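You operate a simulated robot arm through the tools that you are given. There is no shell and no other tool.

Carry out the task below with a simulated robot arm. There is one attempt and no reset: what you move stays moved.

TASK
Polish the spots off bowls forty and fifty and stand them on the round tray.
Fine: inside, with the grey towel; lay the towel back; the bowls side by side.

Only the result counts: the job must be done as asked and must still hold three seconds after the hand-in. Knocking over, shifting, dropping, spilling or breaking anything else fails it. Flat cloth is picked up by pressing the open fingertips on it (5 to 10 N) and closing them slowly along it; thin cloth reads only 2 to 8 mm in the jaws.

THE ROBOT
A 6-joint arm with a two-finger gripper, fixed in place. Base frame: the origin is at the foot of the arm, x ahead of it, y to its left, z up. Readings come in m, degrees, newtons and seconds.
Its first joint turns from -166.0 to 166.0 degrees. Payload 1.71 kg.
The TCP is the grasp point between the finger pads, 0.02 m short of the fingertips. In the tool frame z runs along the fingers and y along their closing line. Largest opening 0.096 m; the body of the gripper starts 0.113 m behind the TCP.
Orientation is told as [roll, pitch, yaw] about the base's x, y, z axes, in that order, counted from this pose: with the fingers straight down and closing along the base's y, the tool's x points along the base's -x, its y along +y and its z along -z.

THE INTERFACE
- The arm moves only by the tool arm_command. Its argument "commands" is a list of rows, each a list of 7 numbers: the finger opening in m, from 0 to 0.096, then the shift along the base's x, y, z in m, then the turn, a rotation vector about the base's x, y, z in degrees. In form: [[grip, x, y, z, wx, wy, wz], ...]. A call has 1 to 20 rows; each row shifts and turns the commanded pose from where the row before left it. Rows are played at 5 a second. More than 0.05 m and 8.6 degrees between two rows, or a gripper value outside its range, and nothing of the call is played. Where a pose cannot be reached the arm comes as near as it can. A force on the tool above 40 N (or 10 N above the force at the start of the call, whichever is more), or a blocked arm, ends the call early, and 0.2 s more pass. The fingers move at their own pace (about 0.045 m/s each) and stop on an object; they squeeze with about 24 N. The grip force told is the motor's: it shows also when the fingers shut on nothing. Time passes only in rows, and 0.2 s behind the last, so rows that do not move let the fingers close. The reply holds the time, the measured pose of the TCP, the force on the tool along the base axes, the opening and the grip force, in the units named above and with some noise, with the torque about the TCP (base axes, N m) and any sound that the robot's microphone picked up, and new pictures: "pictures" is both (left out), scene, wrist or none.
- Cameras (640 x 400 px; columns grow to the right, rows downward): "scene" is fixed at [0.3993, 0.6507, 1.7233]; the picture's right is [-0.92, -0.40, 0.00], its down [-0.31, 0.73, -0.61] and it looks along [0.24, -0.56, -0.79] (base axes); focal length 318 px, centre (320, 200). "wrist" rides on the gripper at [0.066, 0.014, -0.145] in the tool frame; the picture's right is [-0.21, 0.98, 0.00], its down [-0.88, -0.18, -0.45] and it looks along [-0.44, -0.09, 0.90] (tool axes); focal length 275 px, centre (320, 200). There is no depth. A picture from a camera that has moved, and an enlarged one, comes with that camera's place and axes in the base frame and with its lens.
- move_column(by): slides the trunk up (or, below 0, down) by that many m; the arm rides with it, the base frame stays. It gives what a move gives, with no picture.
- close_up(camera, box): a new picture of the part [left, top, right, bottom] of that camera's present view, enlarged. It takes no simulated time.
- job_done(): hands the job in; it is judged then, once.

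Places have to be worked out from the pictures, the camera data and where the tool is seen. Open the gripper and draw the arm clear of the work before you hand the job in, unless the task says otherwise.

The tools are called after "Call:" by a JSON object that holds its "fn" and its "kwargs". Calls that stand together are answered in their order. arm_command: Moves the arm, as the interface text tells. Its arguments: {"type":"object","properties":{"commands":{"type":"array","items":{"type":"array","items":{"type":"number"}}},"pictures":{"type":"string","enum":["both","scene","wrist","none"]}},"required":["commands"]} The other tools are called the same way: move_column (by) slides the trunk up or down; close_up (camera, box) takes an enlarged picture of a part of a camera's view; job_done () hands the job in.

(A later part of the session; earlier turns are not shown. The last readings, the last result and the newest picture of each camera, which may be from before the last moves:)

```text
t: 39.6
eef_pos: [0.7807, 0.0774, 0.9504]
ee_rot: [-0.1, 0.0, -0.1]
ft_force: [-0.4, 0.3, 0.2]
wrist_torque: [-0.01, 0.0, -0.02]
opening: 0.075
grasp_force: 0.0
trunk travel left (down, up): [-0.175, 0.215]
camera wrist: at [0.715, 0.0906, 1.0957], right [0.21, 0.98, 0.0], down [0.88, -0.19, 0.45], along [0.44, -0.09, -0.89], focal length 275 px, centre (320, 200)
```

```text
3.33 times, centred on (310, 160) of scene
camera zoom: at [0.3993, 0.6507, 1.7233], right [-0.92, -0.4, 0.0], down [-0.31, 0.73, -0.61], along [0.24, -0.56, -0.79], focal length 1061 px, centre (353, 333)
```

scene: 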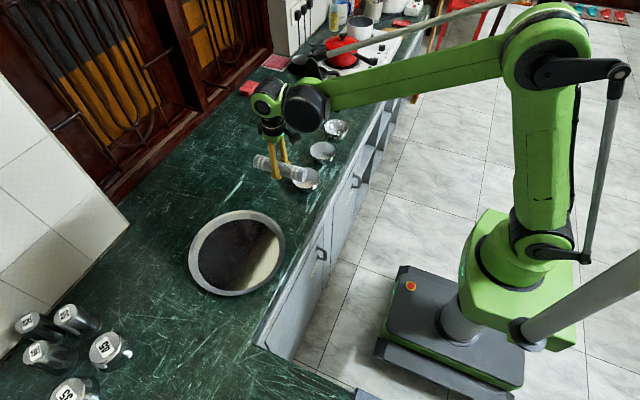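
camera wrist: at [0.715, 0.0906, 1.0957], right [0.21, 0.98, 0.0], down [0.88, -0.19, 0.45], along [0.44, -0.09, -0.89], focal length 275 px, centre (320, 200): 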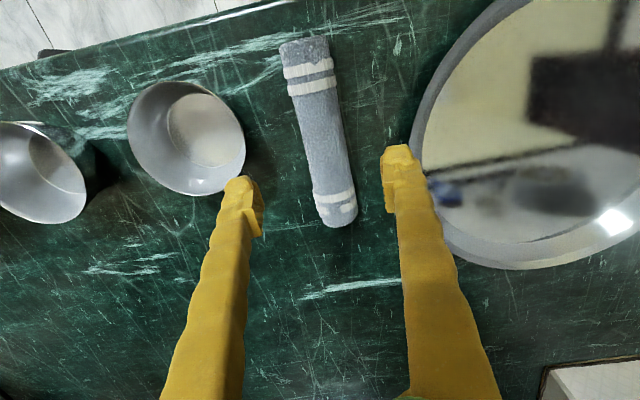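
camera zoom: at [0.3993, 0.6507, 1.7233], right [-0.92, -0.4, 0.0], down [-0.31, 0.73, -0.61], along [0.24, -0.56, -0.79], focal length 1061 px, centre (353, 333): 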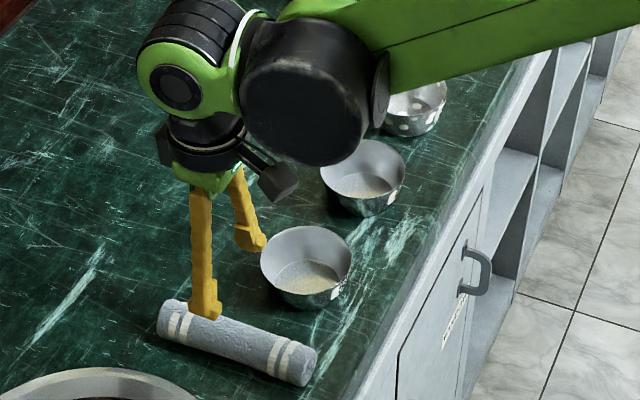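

The towel lies still, about 6 mm from its old line. Now bowl 50: its rim (Ø≈0.104) is too wide to span, so I'll pinch its -y wall with the hand leaned 18° to match the wall slope. I move to the pre-grasp point.

Call:
{"fn": "arm_command", "kwargs": {"commands": [[0.03, -0.007, -0.0357, 0, 3.6, 0, 0], [0.03, -0.007, -0.0357, 0, 3.6, 0, 0], [0.03, -0.007, -0.0357, 0, 3.6, 0, 0], [0.03, -0.007, -0.0357, 0, 3.6, 0, 0], [0.03, -0.007, -0.0357, -0.01, 3.6, 0, 0], [0.03, 0, 0, 0, 0, 0, 0], [0.03, 0, 0, 0, 0, 0, 0]]}}

Call:
{"fn": "close_up", "kwargs": {"camera": "scene", "box": [260, 120, 360, 200]}}

```text
t: 41.2
eef_pos: [0.7457, -0.1036, 0.9394]
ee_rot: [17.8, -0.1, 0.0]
ft_force: [0.3, 0.3, 0.7]
wrist_torque: [0.01, -0.02, 0.0]
opening: 0.03
grasp_force: 0.1
trunk travel left (down, up): [-0.175, 0.215]
camera wrist: at [0.6799, -0.1353, 1.0813], right [0.21, 0.93, 0.3], down [0.88, -0.31, 0.37], along [0.44, 0.19, -0.88], focal length 275 px, centre (320, 200)
```

scene: 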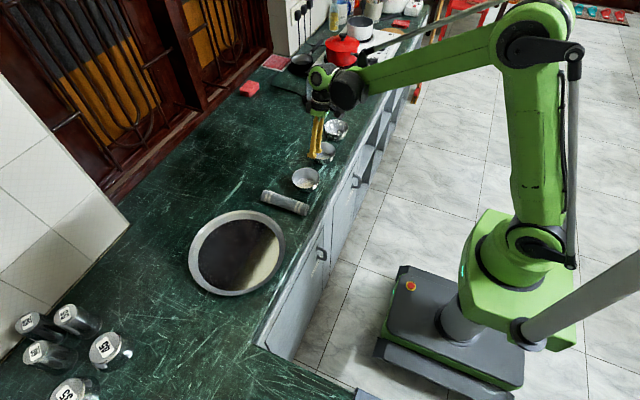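
wrist: 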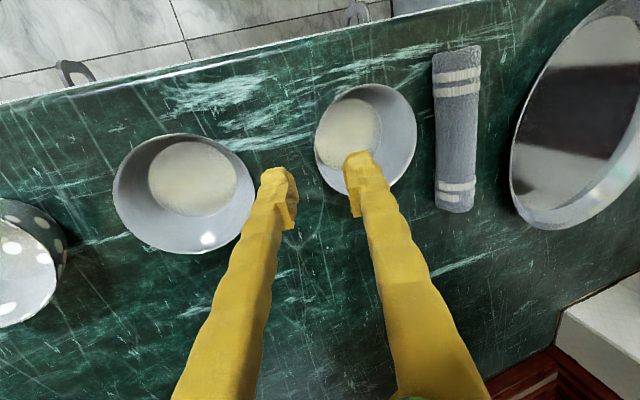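

```text
5.00 times, centred on (310, 160) of scene
camera zoom: at [0.3993, 0.6507, 1.7233], right [-0.92, -0.4, 0.0], down [-0.31, 0.73, -0.61], along [0.24, -0.56, -0.79], focal length 1591 px, centre (370, 400)
```

zoom: 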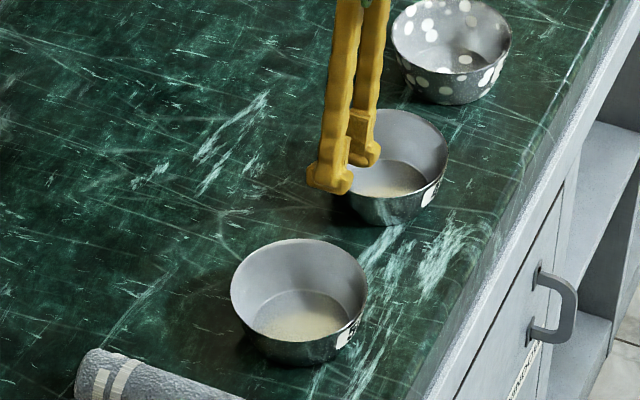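

Bowl 50's -y rim edge is at y≈-0.081. I approach along the finger axis and stop with the tips just at rim height to check.

Call:
{"fn": "arm_command", "kwargs": {"commands": [[0.03, 0, 0.008, -0.025, 0, 0, 0], [0.03, 0, 0.008, -0.025, 0, 0, 0], [0.03, 0, 0, 0, 0, 0, 0]]}}

Call:
{"fn": "close_up", "kwargs": {"camera": "scene", "box": [270, 130, 350, 200]}}

```text
t: 42.0
eef_pos: [0.7465, -0.0871, 0.8893]
ee_rot: [17.9, 0.0, -0.2]
ft_force: [0.9, 0.8, -0.3]
wrist_torque: [0.02, 0.07, 0.03]
opening: 0.03
grasp_force: 0.0
trunk travel left (down, up): [-0.175, 0.215]
camera wrist: at [0.68, -0.1191, 1.0308], right [0.21, 0.93, 0.3], down [0.88, -0.31, 0.37], along [0.44, 0.19, -0.88], focal length 275 px, centre (320, 200)
```

scene: 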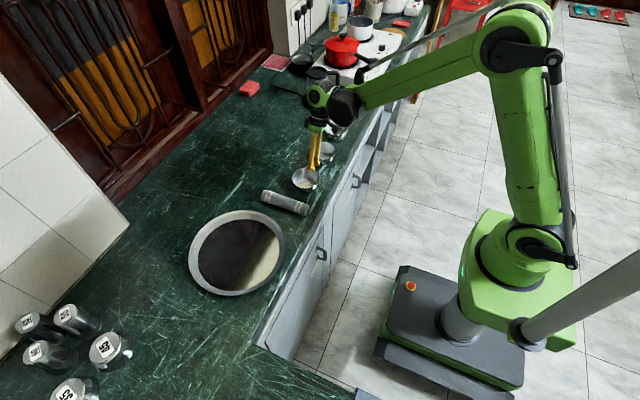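
wrist: 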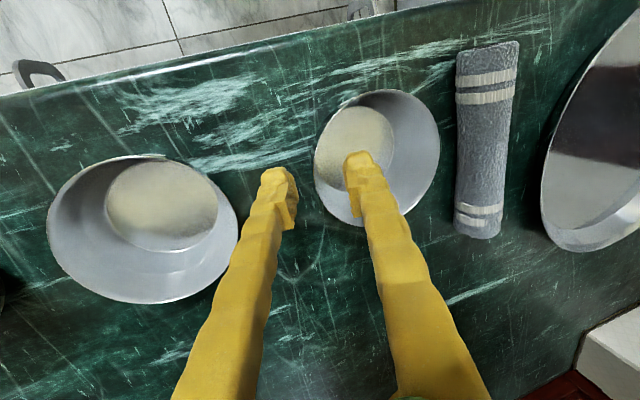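

```text
5.71 times, centred on (310, 165) of scene
camera zoom: at [0.3993, 0.6507, 1.7233], right [-0.92, -0.4, 0.0], down [-0.31, 0.73, -0.61], along [0.24, -0.56, -0.79], focal length 1818 px, centre (377, 400)
```

zoom: 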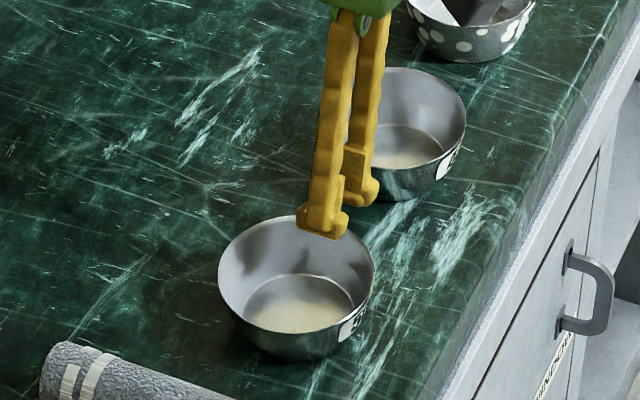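

The fingers are on both sides of bowl 50's back rim. I go the last 33 mm down along the wall.

Call:
{"fn": "arm_command", "kwargs": {"commands": [[0.03, 0, 0.004, -0.012, 0, 0, 0], [0.03, 0, 0.004, -0.012, 0, 0, 0], [0.03, 0, 0.003, -0.009, 0, 0, 0], [0.03, 0, 0, 0, 0, 0, 0]]}}

Call:
{"fn": "close_up", "kwargs": {"camera": "scene", "box": [270, 130, 350, 200]}}

```text
t: 43.0
eef_pos: [0.7463, -0.0738, 0.8553]
ee_rot: [18.0, 0.0, -0.1]
ft_force: [-0.2, -0.4, 0.2]
wrist_torque: [-0.02, 0.04, 0.03]
opening: 0.0299
grasp_force: 0.0
trunk travel left (down, up): [-0.175, 0.215]
camera wrist: at [0.6805, -0.1072, 0.9984], right [0.21, 0.93, 0.3], down [0.88, -0.31, 0.37], along [0.44, 0.19, -0.88], focal length 275 px, centre (320, 200)
```

scene: 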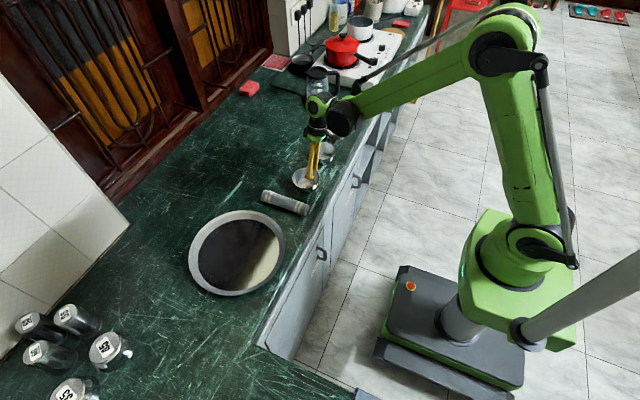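
wrist: 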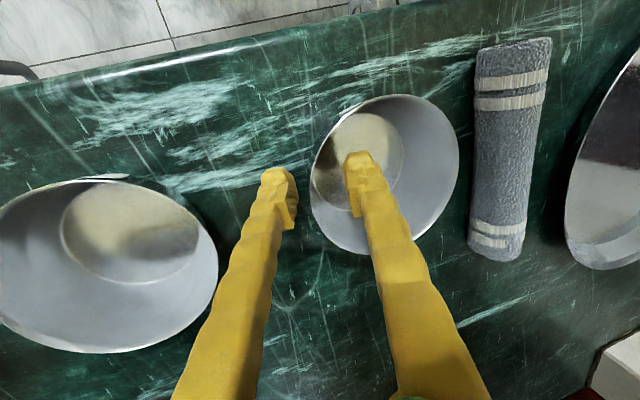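

```text
5.71 times, centred on (310, 165) of scene
camera zoom: at [0.3993, 0.6507, 1.7233], right [-0.92, -0.4, 0.0], down [-0.31, 0.73, -0.61], along [0.24, -0.56, -0.79], focal length 1818 px, centre (377, 400)
```

zoom: 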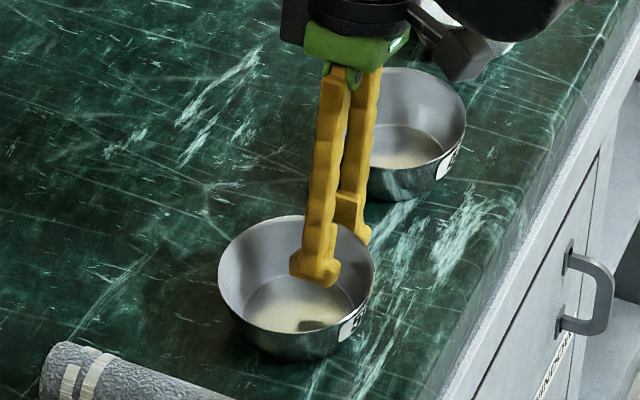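

Fingers are straddling the wall with no contact. I close slowly on it.

Call:
{"fn": "arm_command", "kwargs": {"commands": [[0.02, 0, 0, 0, 0, 0, 0], [0.012, 0, 0, 0, 0, 0, 0], [0.006, 0, 0, 0, 0, 0, 0], [0.0, 0, 0, 0, 0, 0, 0], [0.0, 0, 0, 0, 0, 0, 0], [0.0, 0, 0, 0, 0, 0, 0]]}}

Call:
{"fn": "close_up", "kwargs": {"camera": "scene", "box": [270, 130, 350, 200]}}

```text
t: 44.4
eef_pos: [0.7459, -0.0755, 0.8564]
ee_rot: [17.9, -0.1, -0.1]
ft_force: [0.0, -0.2, 0.4]
wrist_torque: [-0.03, 0.0, -0.03]
opening: 0.0057
grasp_force: 24.6
trunk travel left (down, up): [-0.175, 0.215]
camera wrist: at [0.6804, -0.1074, 0.9985], right [0.21, 0.93, 0.3], down [0.88, -0.31, 0.37], along [0.44, 0.19, -0.88], focal length 275 px, centre (320, 200)
```

scene: 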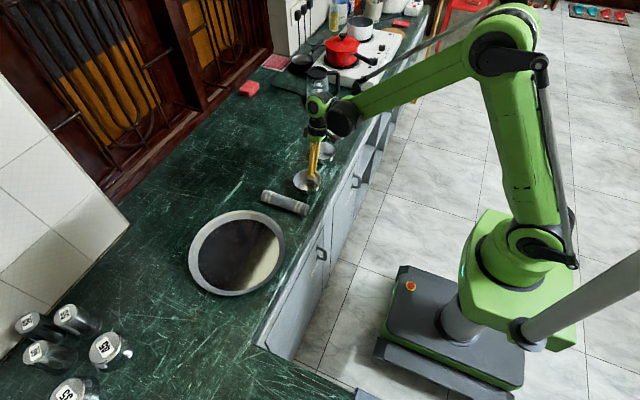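
wrist: 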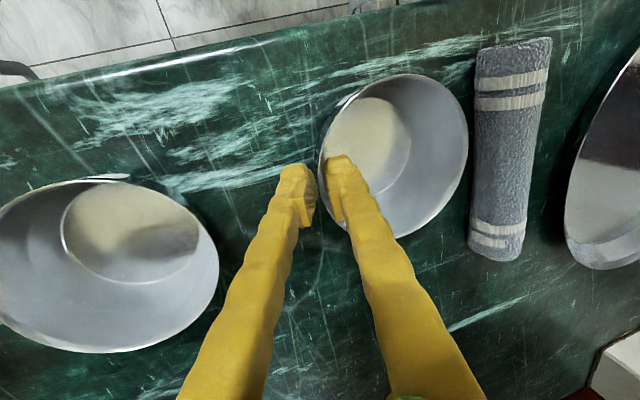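

```text
5.71 times, centred on (310, 165) of scene
camera zoom: at [0.3993, 0.6507, 1.7233], right [-0.92, -0.4, 0.0], down [-0.31, 0.73, -0.61], along [0.24, -0.56, -0.79], focal length 1818 px, centre (377, 400)
```

zoom: 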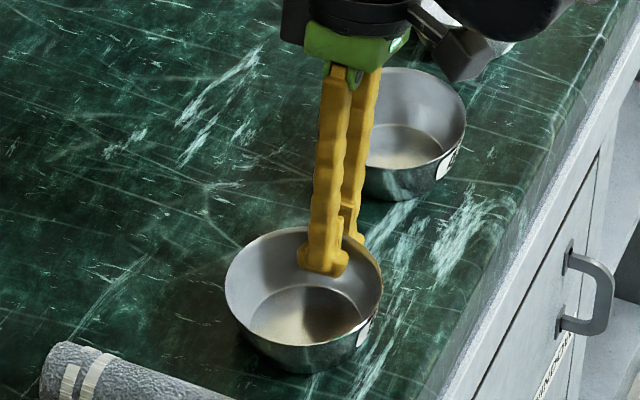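

The wall is pinched (5.7 mm). I lift 3 cm and check how the bowl hangs.

Call:
{"fn": "arm_command", "kwargs": {"commands": [[0.0, 0, 0, 0.01, 0, 0, 0], [0.0, 0, 0, 0.02, 0, 0, 0], [0.0, 0, 0, 0.03, 0, 0, 0], [0.0, 0, 0, 0.03, 0, 0, 0], [0.0, 0, 0, 0, 0, 0, 0]]}}

Call:
{"fn": "close_up", "kwargs": {"camera": "scene", "box": [270, 130, 350, 200]}}

```text
t: 45.6
eef_pos: [0.7455, -0.0765, 0.9459]
ee_rot: [17.9, -0.2, -0.1]
ft_force: [0.9, 0.2, -1.2]
wrist_torque: [0.0, -0.03, 0.0]
opening: 0.0061
grasp_force: 23.2
trunk travel left (down, up): [-0.175, 0.215]
camera wrist: at [0.6791, -0.1081, 1.0881], right [0.21, 0.93, 0.3], down [0.88, -0.31, 0.37], along [0.44, 0.19, -0.88], focal length 275 px, centre (320, 200)
```

scene: 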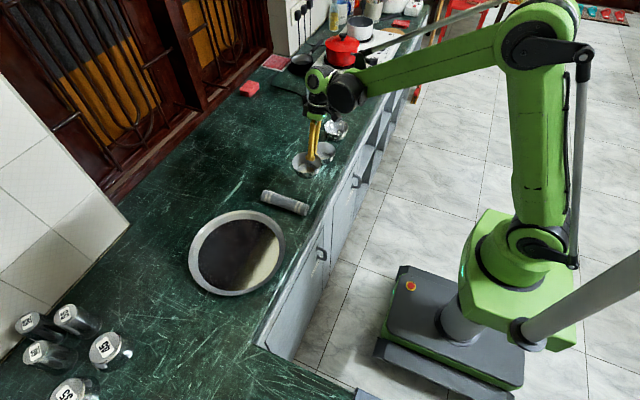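
wrist: 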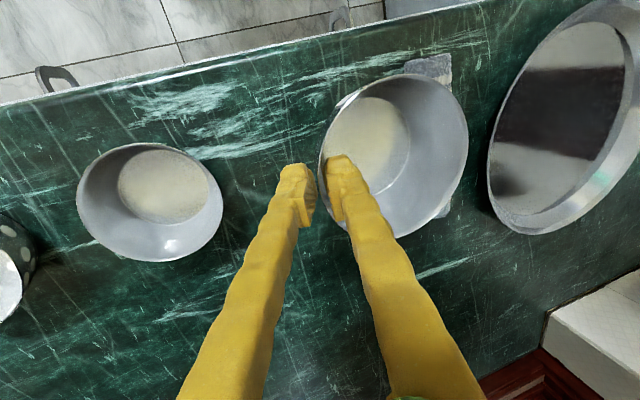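

```text
5.71 times, centred on (310, 165) of scene
camera zoom: at [0.3993, 0.6507, 1.7233], right [-0.92, -0.4, 0.0], down [-0.31, 0.73, -0.61], along [0.24, -0.56, -0.79], focal length 1818 px, centre (377, 400)
```

zoom: 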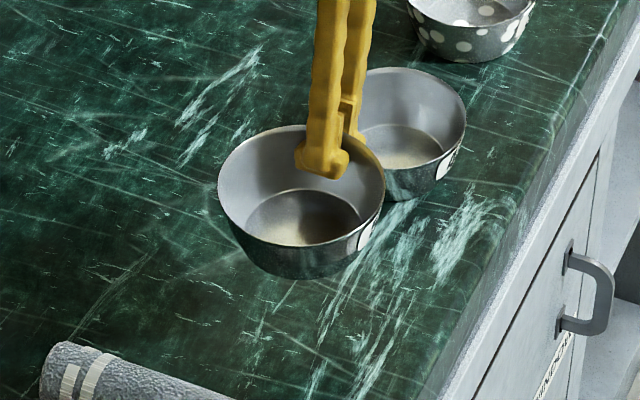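

Bowl 50 hangs level and firm. I carry it over the towel to above the tray's -y half (tray centre estimated at (0.828, 0.316)).

Call:
{"fn": "arm_command", "kwargs": {"commands": [[0.0, 0.005, 0.015, 0.02, 0, 0, 0], [0.0, 0.0095, 0.034, 0.01, 0, 0, 0], [0.0, 0.0095, 0.034, 0, 0, 0, 0], [0.0, 0.0095, 0.034, 0, 0, 0, 0], [0.0, 0.0095, 0.034, 0, 0, 0, 0], [0.0, 0.0095, 0.034, 0, 0, 0, 0], [0.0, 0.0095, 0.034, 0, 0, 0, 0], [0.0, 0.0095, 0.034, 0, 0, 0, 0], [0.0, 0.009, 0.0325, 0, 0, 0, 0], [0.0, 0, 0, 0, 0, 0, 0], [0.0, 0, 0, 0, 0, 0, 0]]}}

Call:
{"fn": "close_up", "kwargs": {"camera": "scene", "box": [170, 160, 350, 310]}}

```text
t: 48.0
eef_pos: [0.8281, 0.2118, 0.9757]
ee_rot: [17.9, -0.1, -0.1]
ft_force: [-0.2, 0.6, -0.5]
wrist_torque: [-0.03, 0.03, 0.0]
opening: 0.0061
grasp_force: 24.4
trunk travel left (down, up): [-0.175, 0.215]
camera wrist: at [0.7616, 0.1788, 1.1175], right [0.21, 0.93, 0.3], down [0.88, -0.31, 0.37], along [0.44, 0.19, -0.88], focal length 275 px, centre (320, 200)
```

scene: 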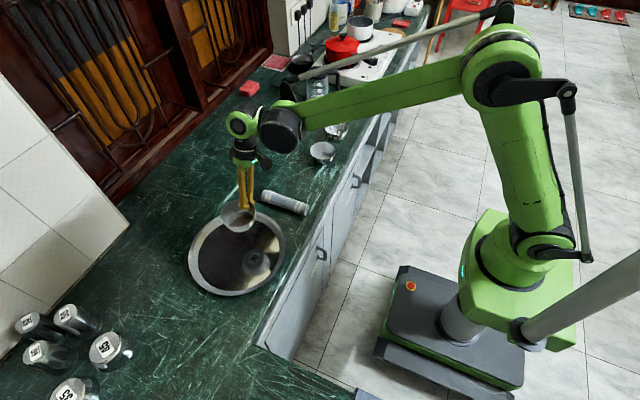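
wrist: 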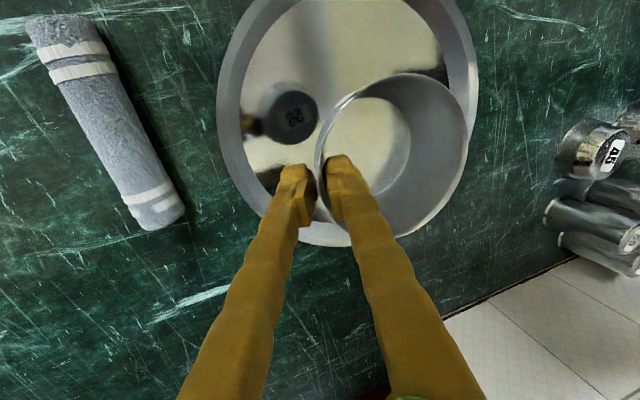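

```text
2.67 times, centred on (260, 235) of scene
camera zoom: at [0.3993, 0.6507, 1.7233], right [-0.92, -0.4, 0.0], down [-0.31, 0.73, -0.61], along [0.24, -0.56, -0.79], focal length 848 px, centre (480, 107)
```

zoom: 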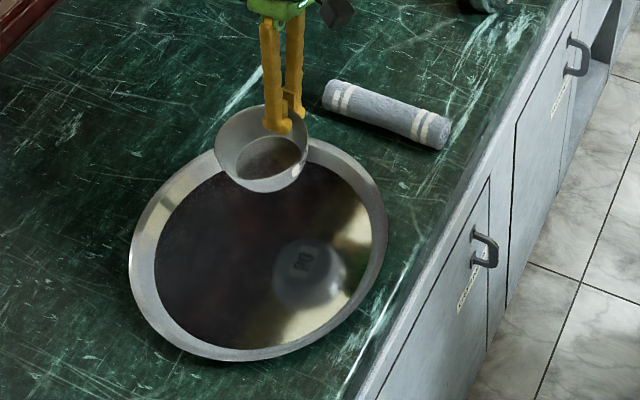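

Bowl 50 is above the tray's upper-right part as planned. I lower it to just above the tray floor.

Call:
{"fn": "arm_command", "kwargs": {"commands": [[0.0, 0, 0, -0.04, 0, 0, 0], [0.0, 0, 0, -0.035, 0, 0, 0], [0.0, 0, 0, -0.02, 0, 0, 0], [0.0, 0, 0, -0.01, 0, 0, 0], [0.0, 0, 0, -0.003, 0, 0, 0], [0.0, 0, 0, 0, 0, 0, 0]]}}

Call:
{"fn": "close_up", "kwargs": {"camera": "scene", "box": [190, 190, 290, 265]}}

```text
t: 49.4
eef_pos: [0.8273, 0.2088, 0.8681]
ee_rot: [18.0, 0.0, -0.1]
ft_force: [-0.1, 0.5, -0.2]
wrist_torque: [-0.09, -0.03, 0.0]
opening: 0.0059
grasp_force: 24.2
trunk travel left (down, up): [-0.175, 0.215]
camera wrist: at [0.7602, 0.1775, 1.0107], right [0.21, 0.93, 0.3], down [0.88, -0.31, 0.37], along [0.44, 0.19, -0.88], focal length 275 px, centre (320, 200)
```

scene: 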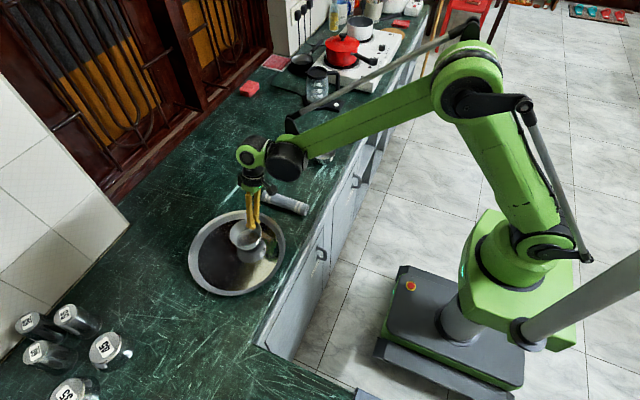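
wrist: 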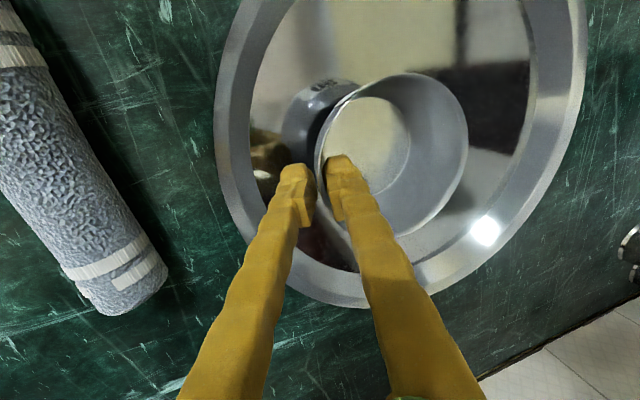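

```text
5.33 times, centred on (240, 228) of scene
camera zoom: at [0.3993, 0.6507, 1.7233], right [-0.92, -0.4, 0.0], down [-0.31, 0.73, -0.61], along [0.24, -0.56, -0.79], focal length 1697 px, centre (747, 53)
```

zoom: 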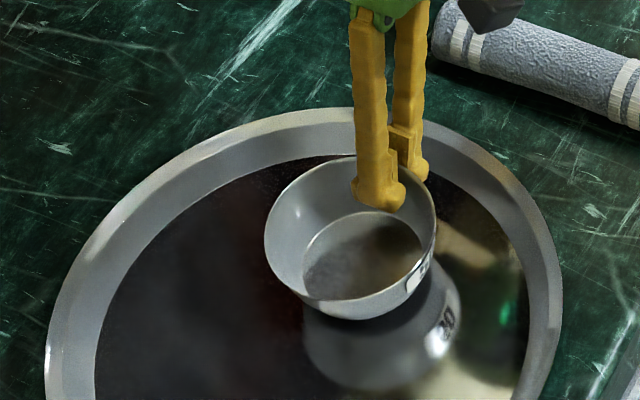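

Nearly on the tray floor (the reflection almost meets the base). I creep down looking for contact.

Call:
{"fn": "arm_command", "kwargs": {"commands": [[0.0, 0, 0, -0.002, 0, 0, 0], [0.0, 0, 0, -0.002, 0, 0, 0], [0.0, 0, 0, 0, 0, 0, 0]], "pictures": "none"}}

```text
t: 50.2
eef_pos: [0.8262, 0.2094, 0.8639]
ee_rot: [17.9, 0.1, -0.1]
ft_force: [0.2, -0.1, -1.0]
wrist_torque: [-0.04, 0.04, -0.01]
opening: 0.0058
grasp_force: 24.3
trunk travel left (down, up): [-0.175, 0.215]
```

Call:
{"fn": "arm_command", "kwargs": {"commands": [[0.0, 0, 0, -0.002, 0, 0, 0], [0.0, 0, 0, -0.001, 0, 0, 0], [0.0, 0, 0, 0, 0, 0, 0]], "pictures": "none"}}

Call:
{"fn": "close_up", "kwargs": {"camera": "scene", "box": [190, 190, 290, 265]}}

```text
t: 51.0
eef_pos: [0.8264, 0.209, 0.861]
ee_rot: [17.9, -0.1, -0.1]
ft_force: [-0.3, 0.4, -0.9]
wrist_torque: [-0.01, 0.08, 0.02]
opening: 0.0062
grasp_force: 23.6
trunk travel left (down, up): [-0.175, 0.215]
```

```text
5.33 times, centred on (240, 228) of scene
camera zoom: at [0.3993, 0.6507, 1.7233], right [-0.92, -0.4, 0.0], down [-0.31, 0.73, -0.61], along [0.24, -0.56, -0.79], focal length 1697 px, centre (747, 53)
```

zoom: 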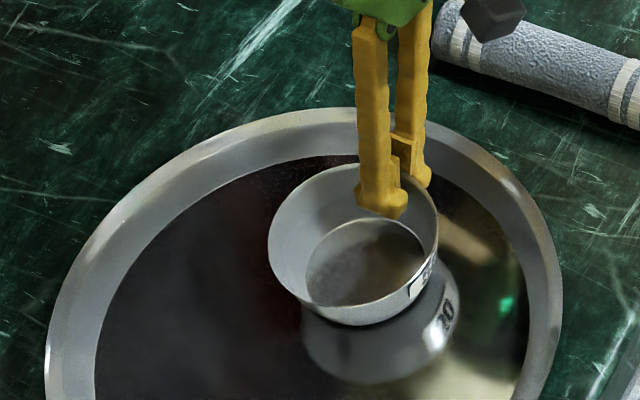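

Still slightly above the floor; continuing in 1–1.5 mm steps.

Call:
{"fn": "arm_command", "kwargs": {"commands": [[0.0, 0, 0, -0.0015, 0, 0, 0], [0.0, 0, 0, -0.001, 0, 0, 0], [0.0, 0, 0, 0, 0, 0, 0]], "pictures": "none"}}

```text
t: 51.8
eef_pos: [0.8253, 0.2081, 0.8597]
ee_rot: [18.0, 0.0, -0.2]
ft_force: [5.7, -4.6, 19.3]
wrist_torque: [0.09, 0.04, -0.05]
opening: 0.0062
grasp_force: 24.2
trunk travel left (down, up): [-0.175, 0.215]
```

Contact with the tray floor (19 N). I relieve 1 mm and open the fingers just enough.

Call:
{"fn": "arm_command", "kwargs": {"commands": [[0.0, 0, 0, 0.0012, 0, 0, 0], [0.006, 0, 0, 0, 0, 0, 0], [0.01, 0, 0, 0, 0, 0, 0], [0.015, 0, 0, 0, 0, 0, 0], [0.02, 0, 0, 0, 0, 0, 0], [0.02, 0, 0, 0, 0, 0, 0]]}}

Call:
{"fn": "close_up", "kwargs": {"camera": "scene", "box": [190, 190, 290, 265]}}

```text
t: 53.2
eef_pos: [0.8264, 0.2092, 0.8606]
ee_rot: [17.9, -0.2, -0.1]
ft_force: [0.5, 0.4, -1.0]
wrist_torque: [-0.03, 0.0, -0.02]
opening: 0.0198
grasp_force: 0.1
trunk travel left (down, up): [-0.175, 0.215]
camera wrist: at [0.7601, 0.1768, 1.0021], right [0.21, 0.93, 0.3], down [0.88, -0.31, 0.37], along [0.44, 0.19, -0.88], focal length 275 px, centre (320, 200)
```

scene: 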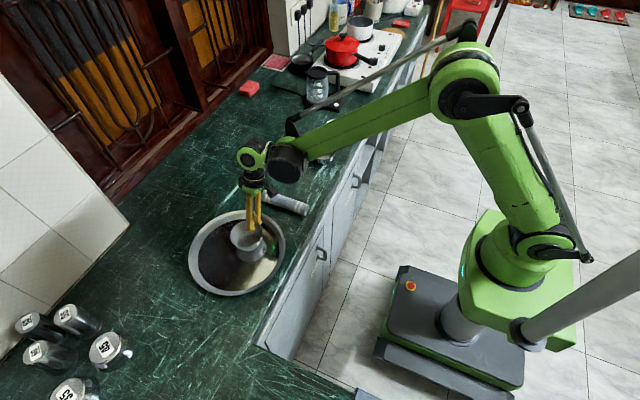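
wrist: 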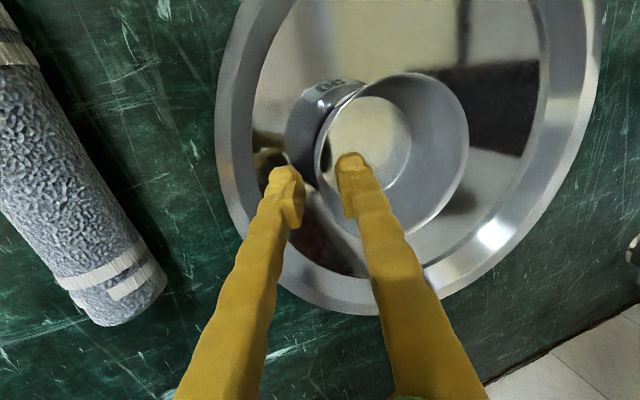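

```text
5.33 times, centred on (240, 228) of scene
camera zoom: at [0.3993, 0.6507, 1.7233], right [-0.92, -0.4, 0.0], down [-0.31, 0.73, -0.61], along [0.24, -0.56, -0.79], focal length 1697 px, centre (747, 53)
```

zoom: 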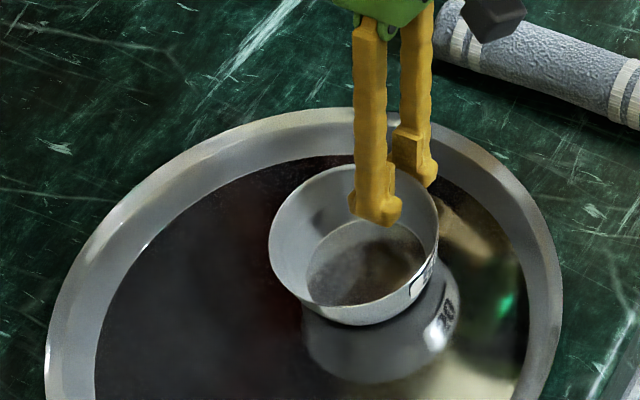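

Bowl 50 stands on the tray. I retreat upward along the finger axis.

Call:
{"fn": "arm_command", "kwargs": {"commands": [[0.02, 0, -0.0062, 0.019, 0, 0, 0], [0.02, 0, -0.0093, 0.0285, 0, 0, 0], [0.02, 0, -0.0093, 0.0285, 0, 0, 0], [0.02, 0, -0.005, 0.03, 0, 0, 0], [0.02, 0, 0, 0, 0, 0, 0]]}}

Call:
{"fn": "close_up", "kwargs": {"camera": "scene", "box": [190, 190, 290, 265]}}

```text
t: 54.4
eef_pos: [0.8264, 0.1777, 0.9664]
ee_rot: [17.9, -0.1, -0.1]
ft_force: [0.3, -0.2, 0.3]
wrist_torque: [0.0, 0.0, 0.02]
opening: 0.0198
grasp_force: 0.1
trunk travel left (down, up): [-0.175, 0.215]
camera wrist: at [0.7595, 0.1455, 1.1091], right [0.21, 0.93, 0.3], down [0.88, -0.31, 0.37], along [0.44, 0.19, -0.88], focal length 275 px, centre (320, 200)
```

scene: 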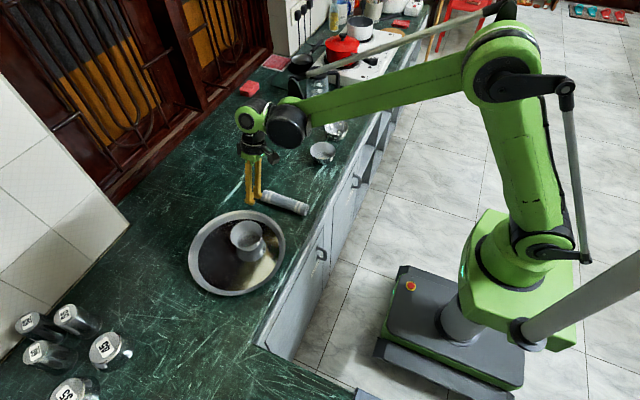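
wrist: 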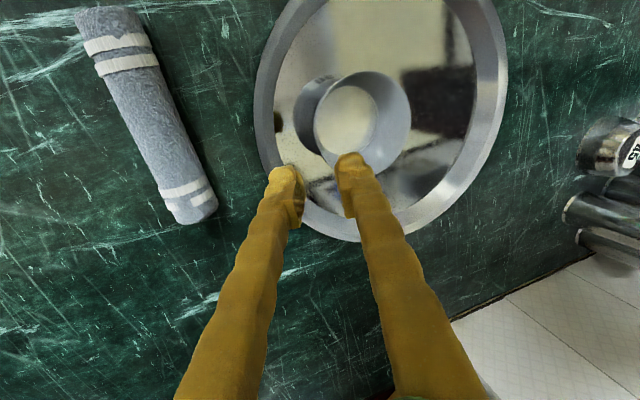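

```text
5.33 times, centred on (240, 228) of scene
camera zoom: at [0.3993, 0.6507, 1.7233], right [-0.92, -0.4, 0.0], down [-0.31, 0.73, -0.61], along [0.24, -0.56, -0.79], focal length 1697 px, centre (747, 53)
```

zoom: 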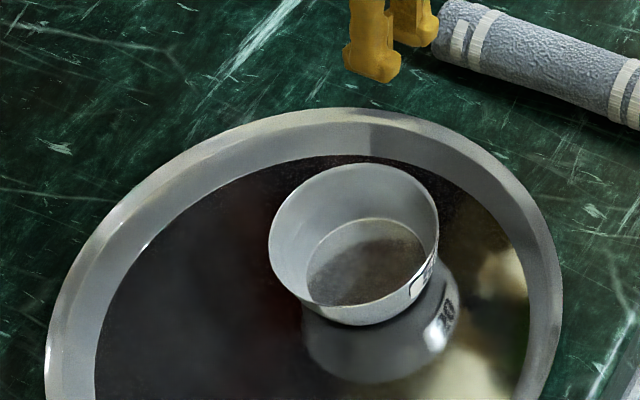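

Bowl 50 stands upright at about (0.819, 0.262) on the tray. I get a fresh view of bowl 40.

Call:
{"fn": "close_up", "kwargs": {"camera": "scene", "box": [280, 110, 360, 180]}}

```text
5.71 times, centred on (320, 145) of scene
camera zoom: at [0.3993, 0.6507, 1.7233], right [-0.92, -0.4, 0.0], down [-0.31, 0.73, -0.61], along [0.24, -0.56, -0.79], focal length 1818 px, centre (320, 514)
```

zoom: 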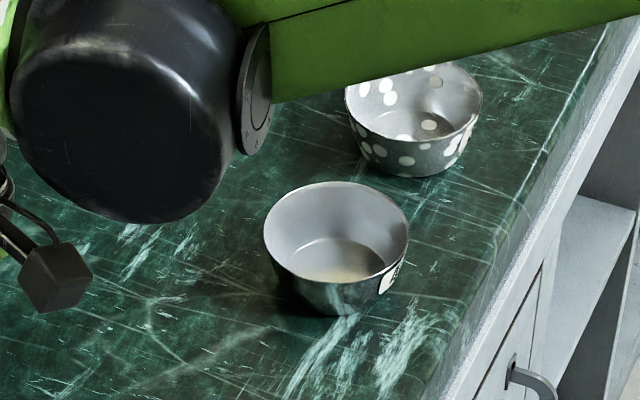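

Bowl 40 is at about (0.744, -0.186). I'll pinch its +y wall (mirror lean of -18°), moving to the pre-grasp point above it.

Call:
{"fn": "arm_command", "kwargs": {"commands": [[0.034, -0.0103, -0.0361, 0, -4.5, 0, 0], [0.034, -0.0103, -0.0361, 0, -4.5, 0, 0], [0.034, -0.0103, -0.0361, 0, -4.5, 0, 0], [0.034, -0.0103, -0.0361, 0, -4.5, 0, 0], [0.034, -0.0103, -0.0361, 0, -4.5, 0, 0], [0.034, -0.0103, -0.0361, 0, -4.5, 0, 0], [0.034, -0.0103, -0.0361, -0.012, -4.5, 0, 0], [0.034, -0.0103, -0.0361, -0.012, -4.5, 0, 0], [0.034, 0, 0, 0, 0, 0, 0]]}}

Call:
{"fn": "close_up", "kwargs": {"camera": "scene", "box": [280, 110, 360, 180]}}

```text
t: 56.4
eef_pos: [0.742, -0.1087, 0.9405]
ee_rot: [-18.2, 0.0, 0.0]
ft_force: [0.7, -0.3, -0.1]
wrist_torque: [-0.02, 0.0, 0.0]
opening: 0.034
grasp_force: 0.0
trunk travel left (down, up): [-0.175, 0.215]
camera wrist: at [0.6757, -0.052, 1.0743], right [0.21, 0.93, -0.3], down [0.88, -0.04, 0.48], along [0.44, -0.37, -0.82], focal length 275 px, centre (320, 200)
```

scene: 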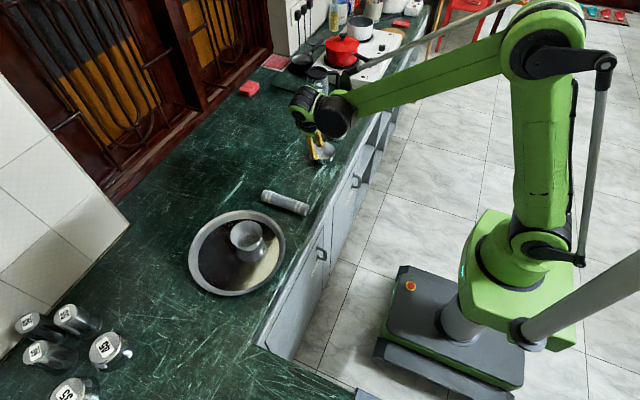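
wrist: 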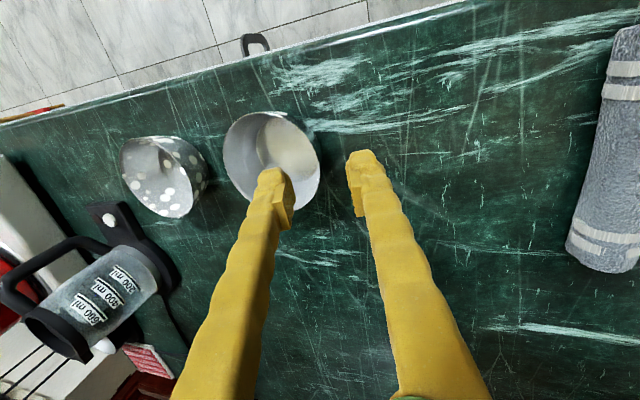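

```text
5.71 times, centred on (320, 145) of scene
camera zoom: at [0.3993, 0.6507, 1.7233], right [-0.92, -0.4, 0.0], down [-0.31, 0.73, -0.61], along [0.24, -0.56, -0.79], focal length 1818 px, centre (320, 514)
```

zoom: 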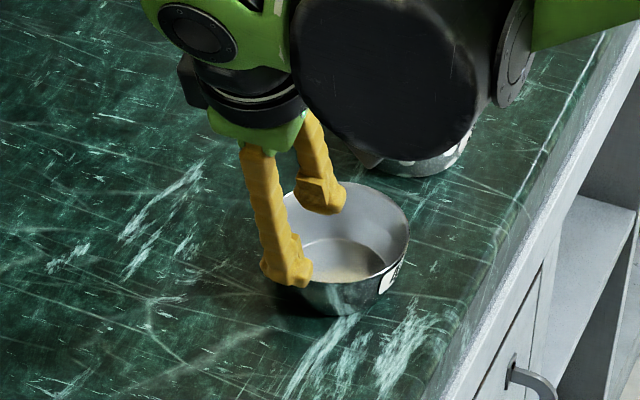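

Refined: bowl 40's +y rim edge at y≈-0.134. I approach along the finger axis to just at the rim.

Call:
{"fn": "arm_command", "kwargs": {"commands": [[0.034, 0, -0.0092, -0.026, 0, 0, 0], [0.034, 0, -0.0092, -0.026, 0, 0, 0], [0.034, 0, 0, 0, 0, 0, 0]], "pictures": "wrist"}}

Call:
{"fn": "close_up", "kwargs": {"camera": "scene", "box": [280, 110, 360, 180]}}

```text
t: 57.2
eef_pos: [0.7431, -0.1282, 0.8883]
ee_rot: [-18.1, -0.1, -0.1]
ft_force: [0.3, -0.2, -0.7]
wrist_torque: [-0.04, 0.03, -0.01]
opening: 0.0337
grasp_force: 0.0
trunk travel left (down, up): [-0.175, 0.215]
camera wrist: at [0.6779, -0.0703, 1.0231], right [0.21, 0.93, -0.3], down [0.88, -0.04, 0.48], along [0.44, -0.37, -0.82], focal length 275 px, centre (320, 200)
```

wrist: 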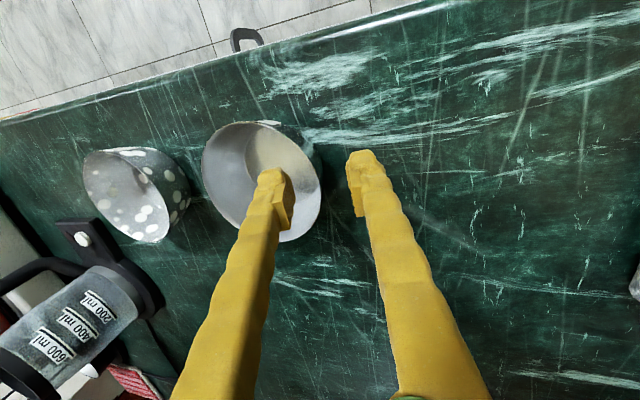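

```text
5.71 times, centred on (320, 145) of scene
camera zoom: at [0.3993, 0.6507, 1.7233], right [-0.92, -0.4, 0.0], down [-0.31, 0.73, -0.61], along [0.24, -0.56, -0.79], focal length 1818 px, centre (320, 514)
```

zoom: 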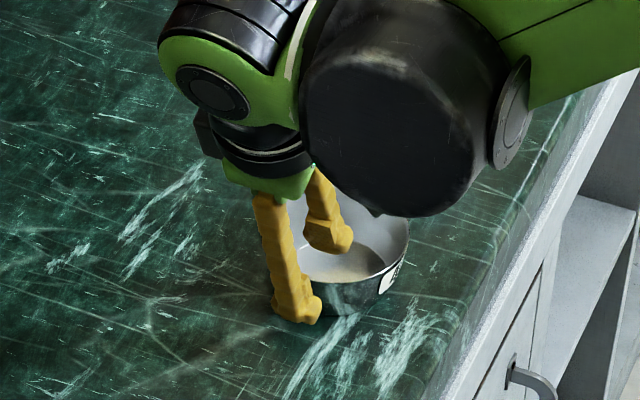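

The wall sits between the fingers. I go down the last 32 mm and close slowly.

Call:
{"fn": "arm_command", "kwargs": {"commands": [[0.034, 0, -0.004, -0.012, 0, 0, 0], [0.034, 0, -0.004, -0.012, 0, 0, 0], [0.034, 0, -0.003, -0.008, 0, 0, 0], [0.034, 0, 0, 0, 0, 0, 0]]}}

Call:
{"fn": "close_up", "kwargs": {"camera": "scene", "box": [280, 110, 360, 180]}}

```text
t: 58.2
eef_pos: [0.7428, -0.139, 0.8587]
ee_rot: [-18.2, -0.1, 0.1]
ft_force: [-0.8, 0.6, -0.1]
wrist_torque: [-0.01, 0.0, 0.04]
opening: 0.034
grasp_force: 0.0
trunk travel left (down, up): [-0.175, 0.215]
camera wrist: at [0.6773, -0.0823, 0.9908], right [0.21, 0.93, -0.3], down [0.88, -0.04, 0.48], along [0.44, -0.37, -0.82], focal length 275 px, centre (320, 200)
```

scene: 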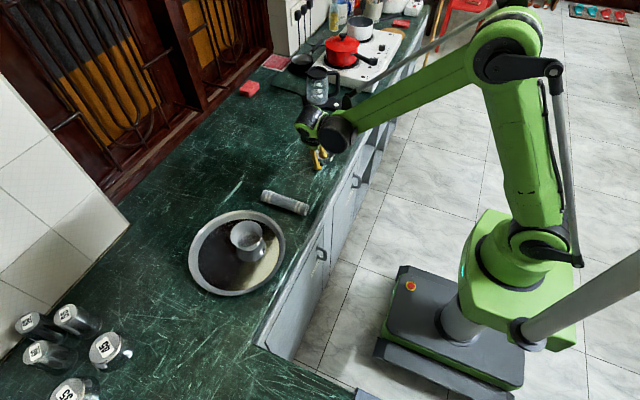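
wrist: 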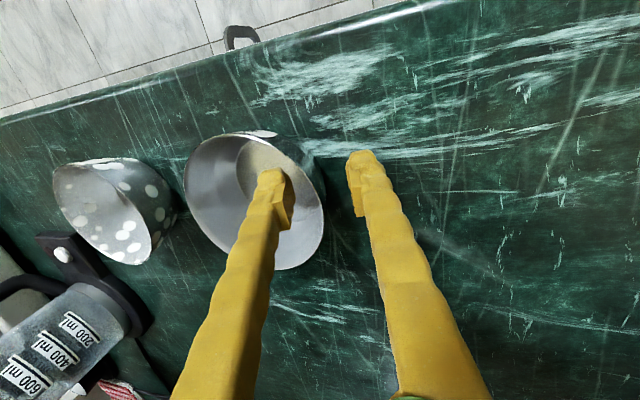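

```text
5.71 times, centred on (320, 145) of scene
camera zoom: at [0.3993, 0.6507, 1.7233], right [-0.92, -0.4, 0.0], down [-0.31, 0.73, -0.61], along [0.24, -0.56, -0.79], focal length 1818 px, centre (320, 514)
```

zoom: 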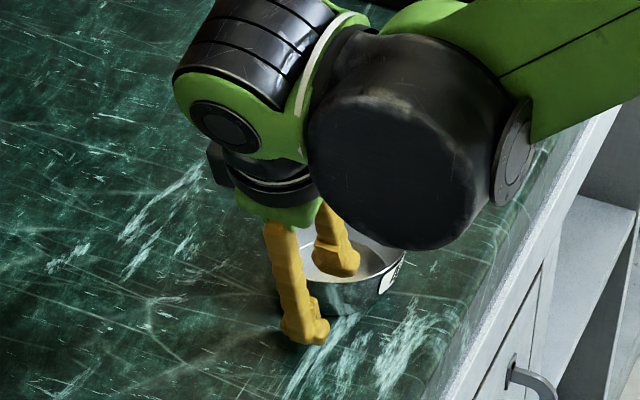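

Call:
{"fn": "arm_command", "kwargs": {"commands": [[0.022, 0, 0, 0, 0, 0, 0], [0.014, 0, 0, 0, 0, 0, 0], [0.008, 0, 0, 0, 0, 0, 0], [0.003, 0, 0, 0, 0, 0, 0], [0.0, 0, 0, 0, 0, 0, 0], [0.0, 0, 0, 0, 0, 0, 0]]}}

Call:
{"fn": "close_up", "kwargs": {"camera": "scene", "box": [280, 110, 360, 180]}}

```text
t: 59.6
eef_pos: [0.7435, -0.1399, 0.8571]
ee_rot: [-18.0, -0.1, 0.0]
ft_force: [-0.6, 0.3, -0.2]
wrist_torque: [0.05, 0.02, -0.03]
opening: 0.0061
grasp_force: 24.2
trunk travel left (down, up): [-0.175, 0.215]
camera wrist: at [0.6772, -0.0822, 0.991], right [0.21, 0.93, -0.3], down [0.88, -0.04, 0.48], along [0.44, -0.37, -0.82], focal length 275 px, centre (320, 200)
```

scene: 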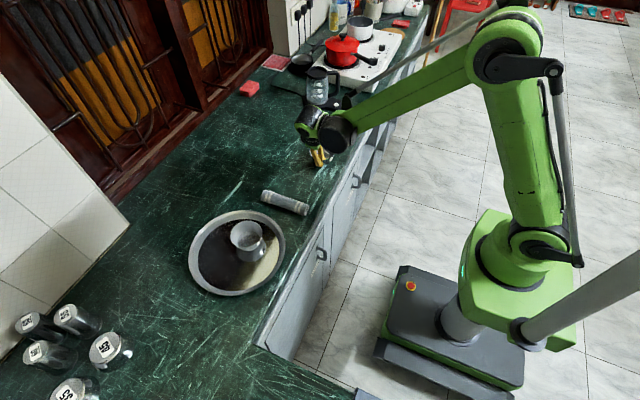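
wrist: 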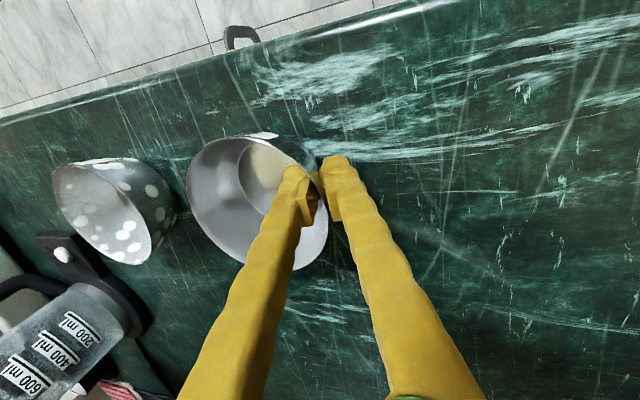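

```text
5.71 times, centred on (320, 145) of scene
camera zoom: at [0.3993, 0.6507, 1.7233], right [-0.92, -0.4, 0.0], down [-0.31, 0.73, -0.61], along [0.24, -0.56, -0.79], focal length 1818 px, centre (320, 514)
```

zoom: 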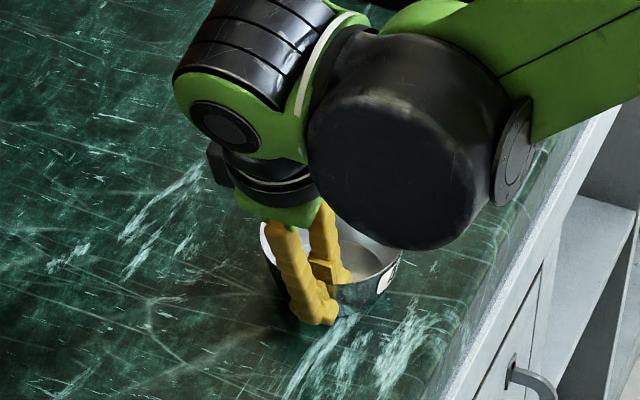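

Bowl 40 is firmly pinched without shifting. I lift it high and carry it toward the tray's +y half, passing well above bowl 50.

Call:
{"fn": "arm_command", "kwargs": {"commands": [[0.0, 0, 0, 0.015, 0, 0, 0], [0.0, 0, 0, 0.04, 0, 0, 0], [0.0, 0, 0, 0.04, 0, 0, 0], [0.0, 0, 0, 0.04, 0, 0, 0], [0.0, 0.003, 0.02, 0, 0, 0, 0], [0.0, 0.0054, 0.04, 0, 0, 0, 0], [0.0, 0.0054, 0.04, 0, 0, 0, 0], [0.0, 0.0054, 0.04, 0, 0, 0, 0], [0.0, 0.0054, 0.04, 0, 0, 0, 0], [0.0, 0.0054, 0.04, 0, 0, 0, 0], [0.0, 0.0054, 0.04, 0, 0, 0, 0], [0.0, 0.0054, 0.04, 0, 0, 0, 0]]}}

Call:
{"fn": "close_up", "kwargs": {"camera": "scene", "box": [200, 100, 360, 220]}}

```text
t: 62.2
eef_pos: [0.7862, 0.1599, 0.9942]
ee_rot: [-17.8, -0.1, 0.0]
ft_force: [-0.2, -0.7, -0.5]
wrist_torque: [0.1, 0.03, -0.01]
opening: 0.0061
grasp_force: 23.9
trunk travel left (down, up): [-0.175, 0.215]
camera wrist: at [0.7208, 0.218, 1.1273], right [0.21, 0.93, -0.3], down [0.88, -0.04, 0.48], along [0.44, -0.36, -0.82], focal length 275 px, centre (320, 200)
```

scene: 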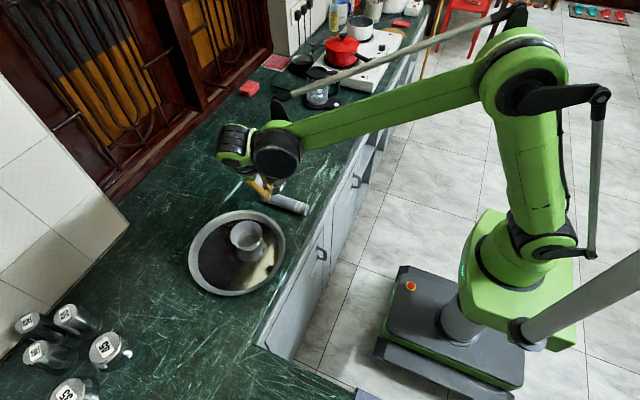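
wrist: 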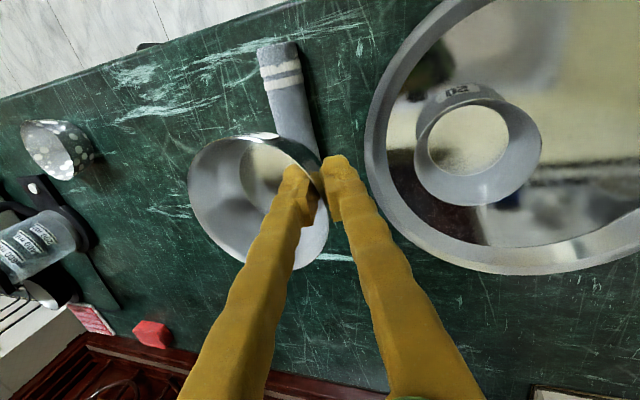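

```text
3.33 times, centred on (280, 160) of scene
camera zoom: at [0.3993, 0.6507, 1.7233], right [-0.92, -0.4, 0.0], down [-0.31, 0.73, -0.61], along [0.24, -0.56, -0.79], focal length 1061 px, centre (453, 333)
```

zoom: 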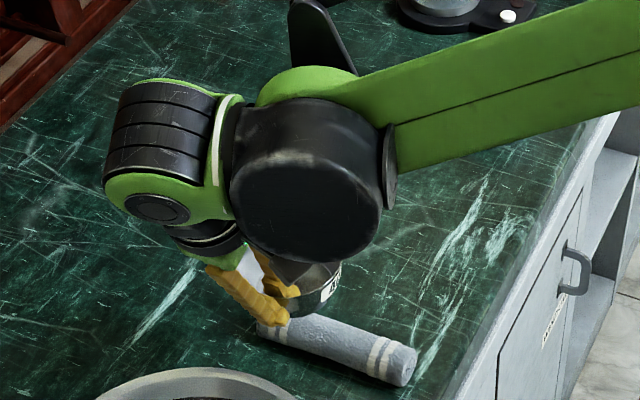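

Bowl 40 hangs steady. I go on to above its tray place at TCP ≈ (0.818, 0.42).

Call:
{"fn": "arm_command", "kwargs": {"commands": [[0.0, 0.0045, 0.0372, 0, 0, 0, 0], [0.0, 0.0045, 0.0372, 0, 0, 0, 0], [0.0, 0.0045, 0.0372, 0, 0, 0, 0], [0.0, 0.0045, 0.0372, 0, 0, 0, 0], [0.0, 0.0045, 0.0372, 0, 0, 0, 0], [0.0, 0.0045, 0.0372, 0, 0, 0, 0], [0.0, 0.0045, 0.0372, 0, 0, 0, 0], [0.0, 0, 0, 0, 0, 0, 0], [0.0, 0, 0, 0, 0, 0, 0]]}}

Call:
{"fn": "close_up", "kwargs": {"camera": "scene", "box": [170, 180, 320, 300]}}

```text
t: 64.2
eef_pos: [0.8134, 0.4232, 0.9918]
ee_rot: [-18.0, -0.2, 0.0]
ft_force: [0.4, 0.0, -0.8]
wrist_torque: [0.02, 0.0, 0.01]
opening: 0.0059
grasp_force: 24.0
trunk travel left (down, up): [-0.175, 0.215]
camera wrist: at [0.7476, 0.4795, 1.1259], right [0.21, 0.93, -0.3], down [0.88, -0.04, 0.48], along [0.44, -0.37, -0.82], focal length 275 px, centre (320, 200)
```

scene: 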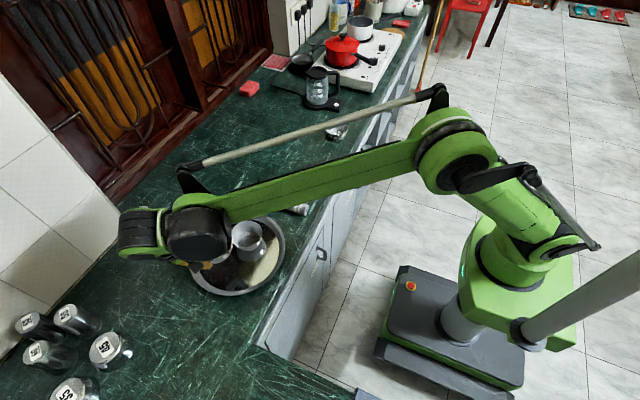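
wrist: 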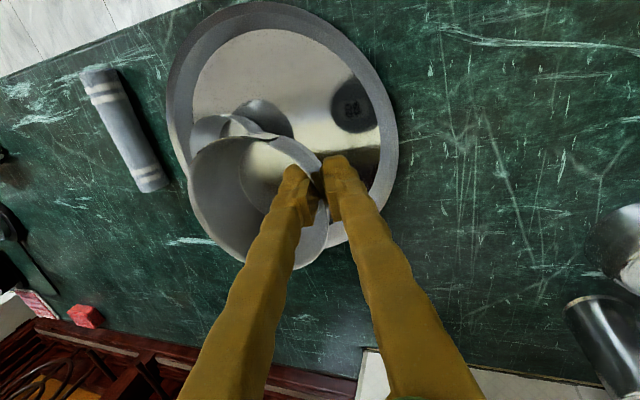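

```text
3.33 times, centred on (245, 240) of scene
camera zoom: at [0.3993, 0.6507, 1.7233], right [-0.92, -0.4, 0.0], down [-0.31, 0.73, -0.61], along [0.24, -0.56, -0.79], focal length 1061 px, centre (570, 67)
```

zoom: 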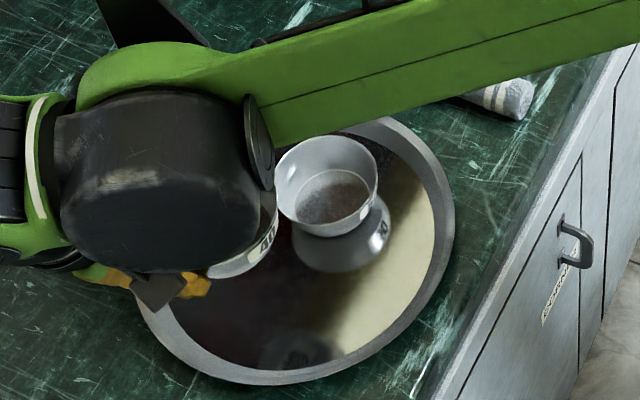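

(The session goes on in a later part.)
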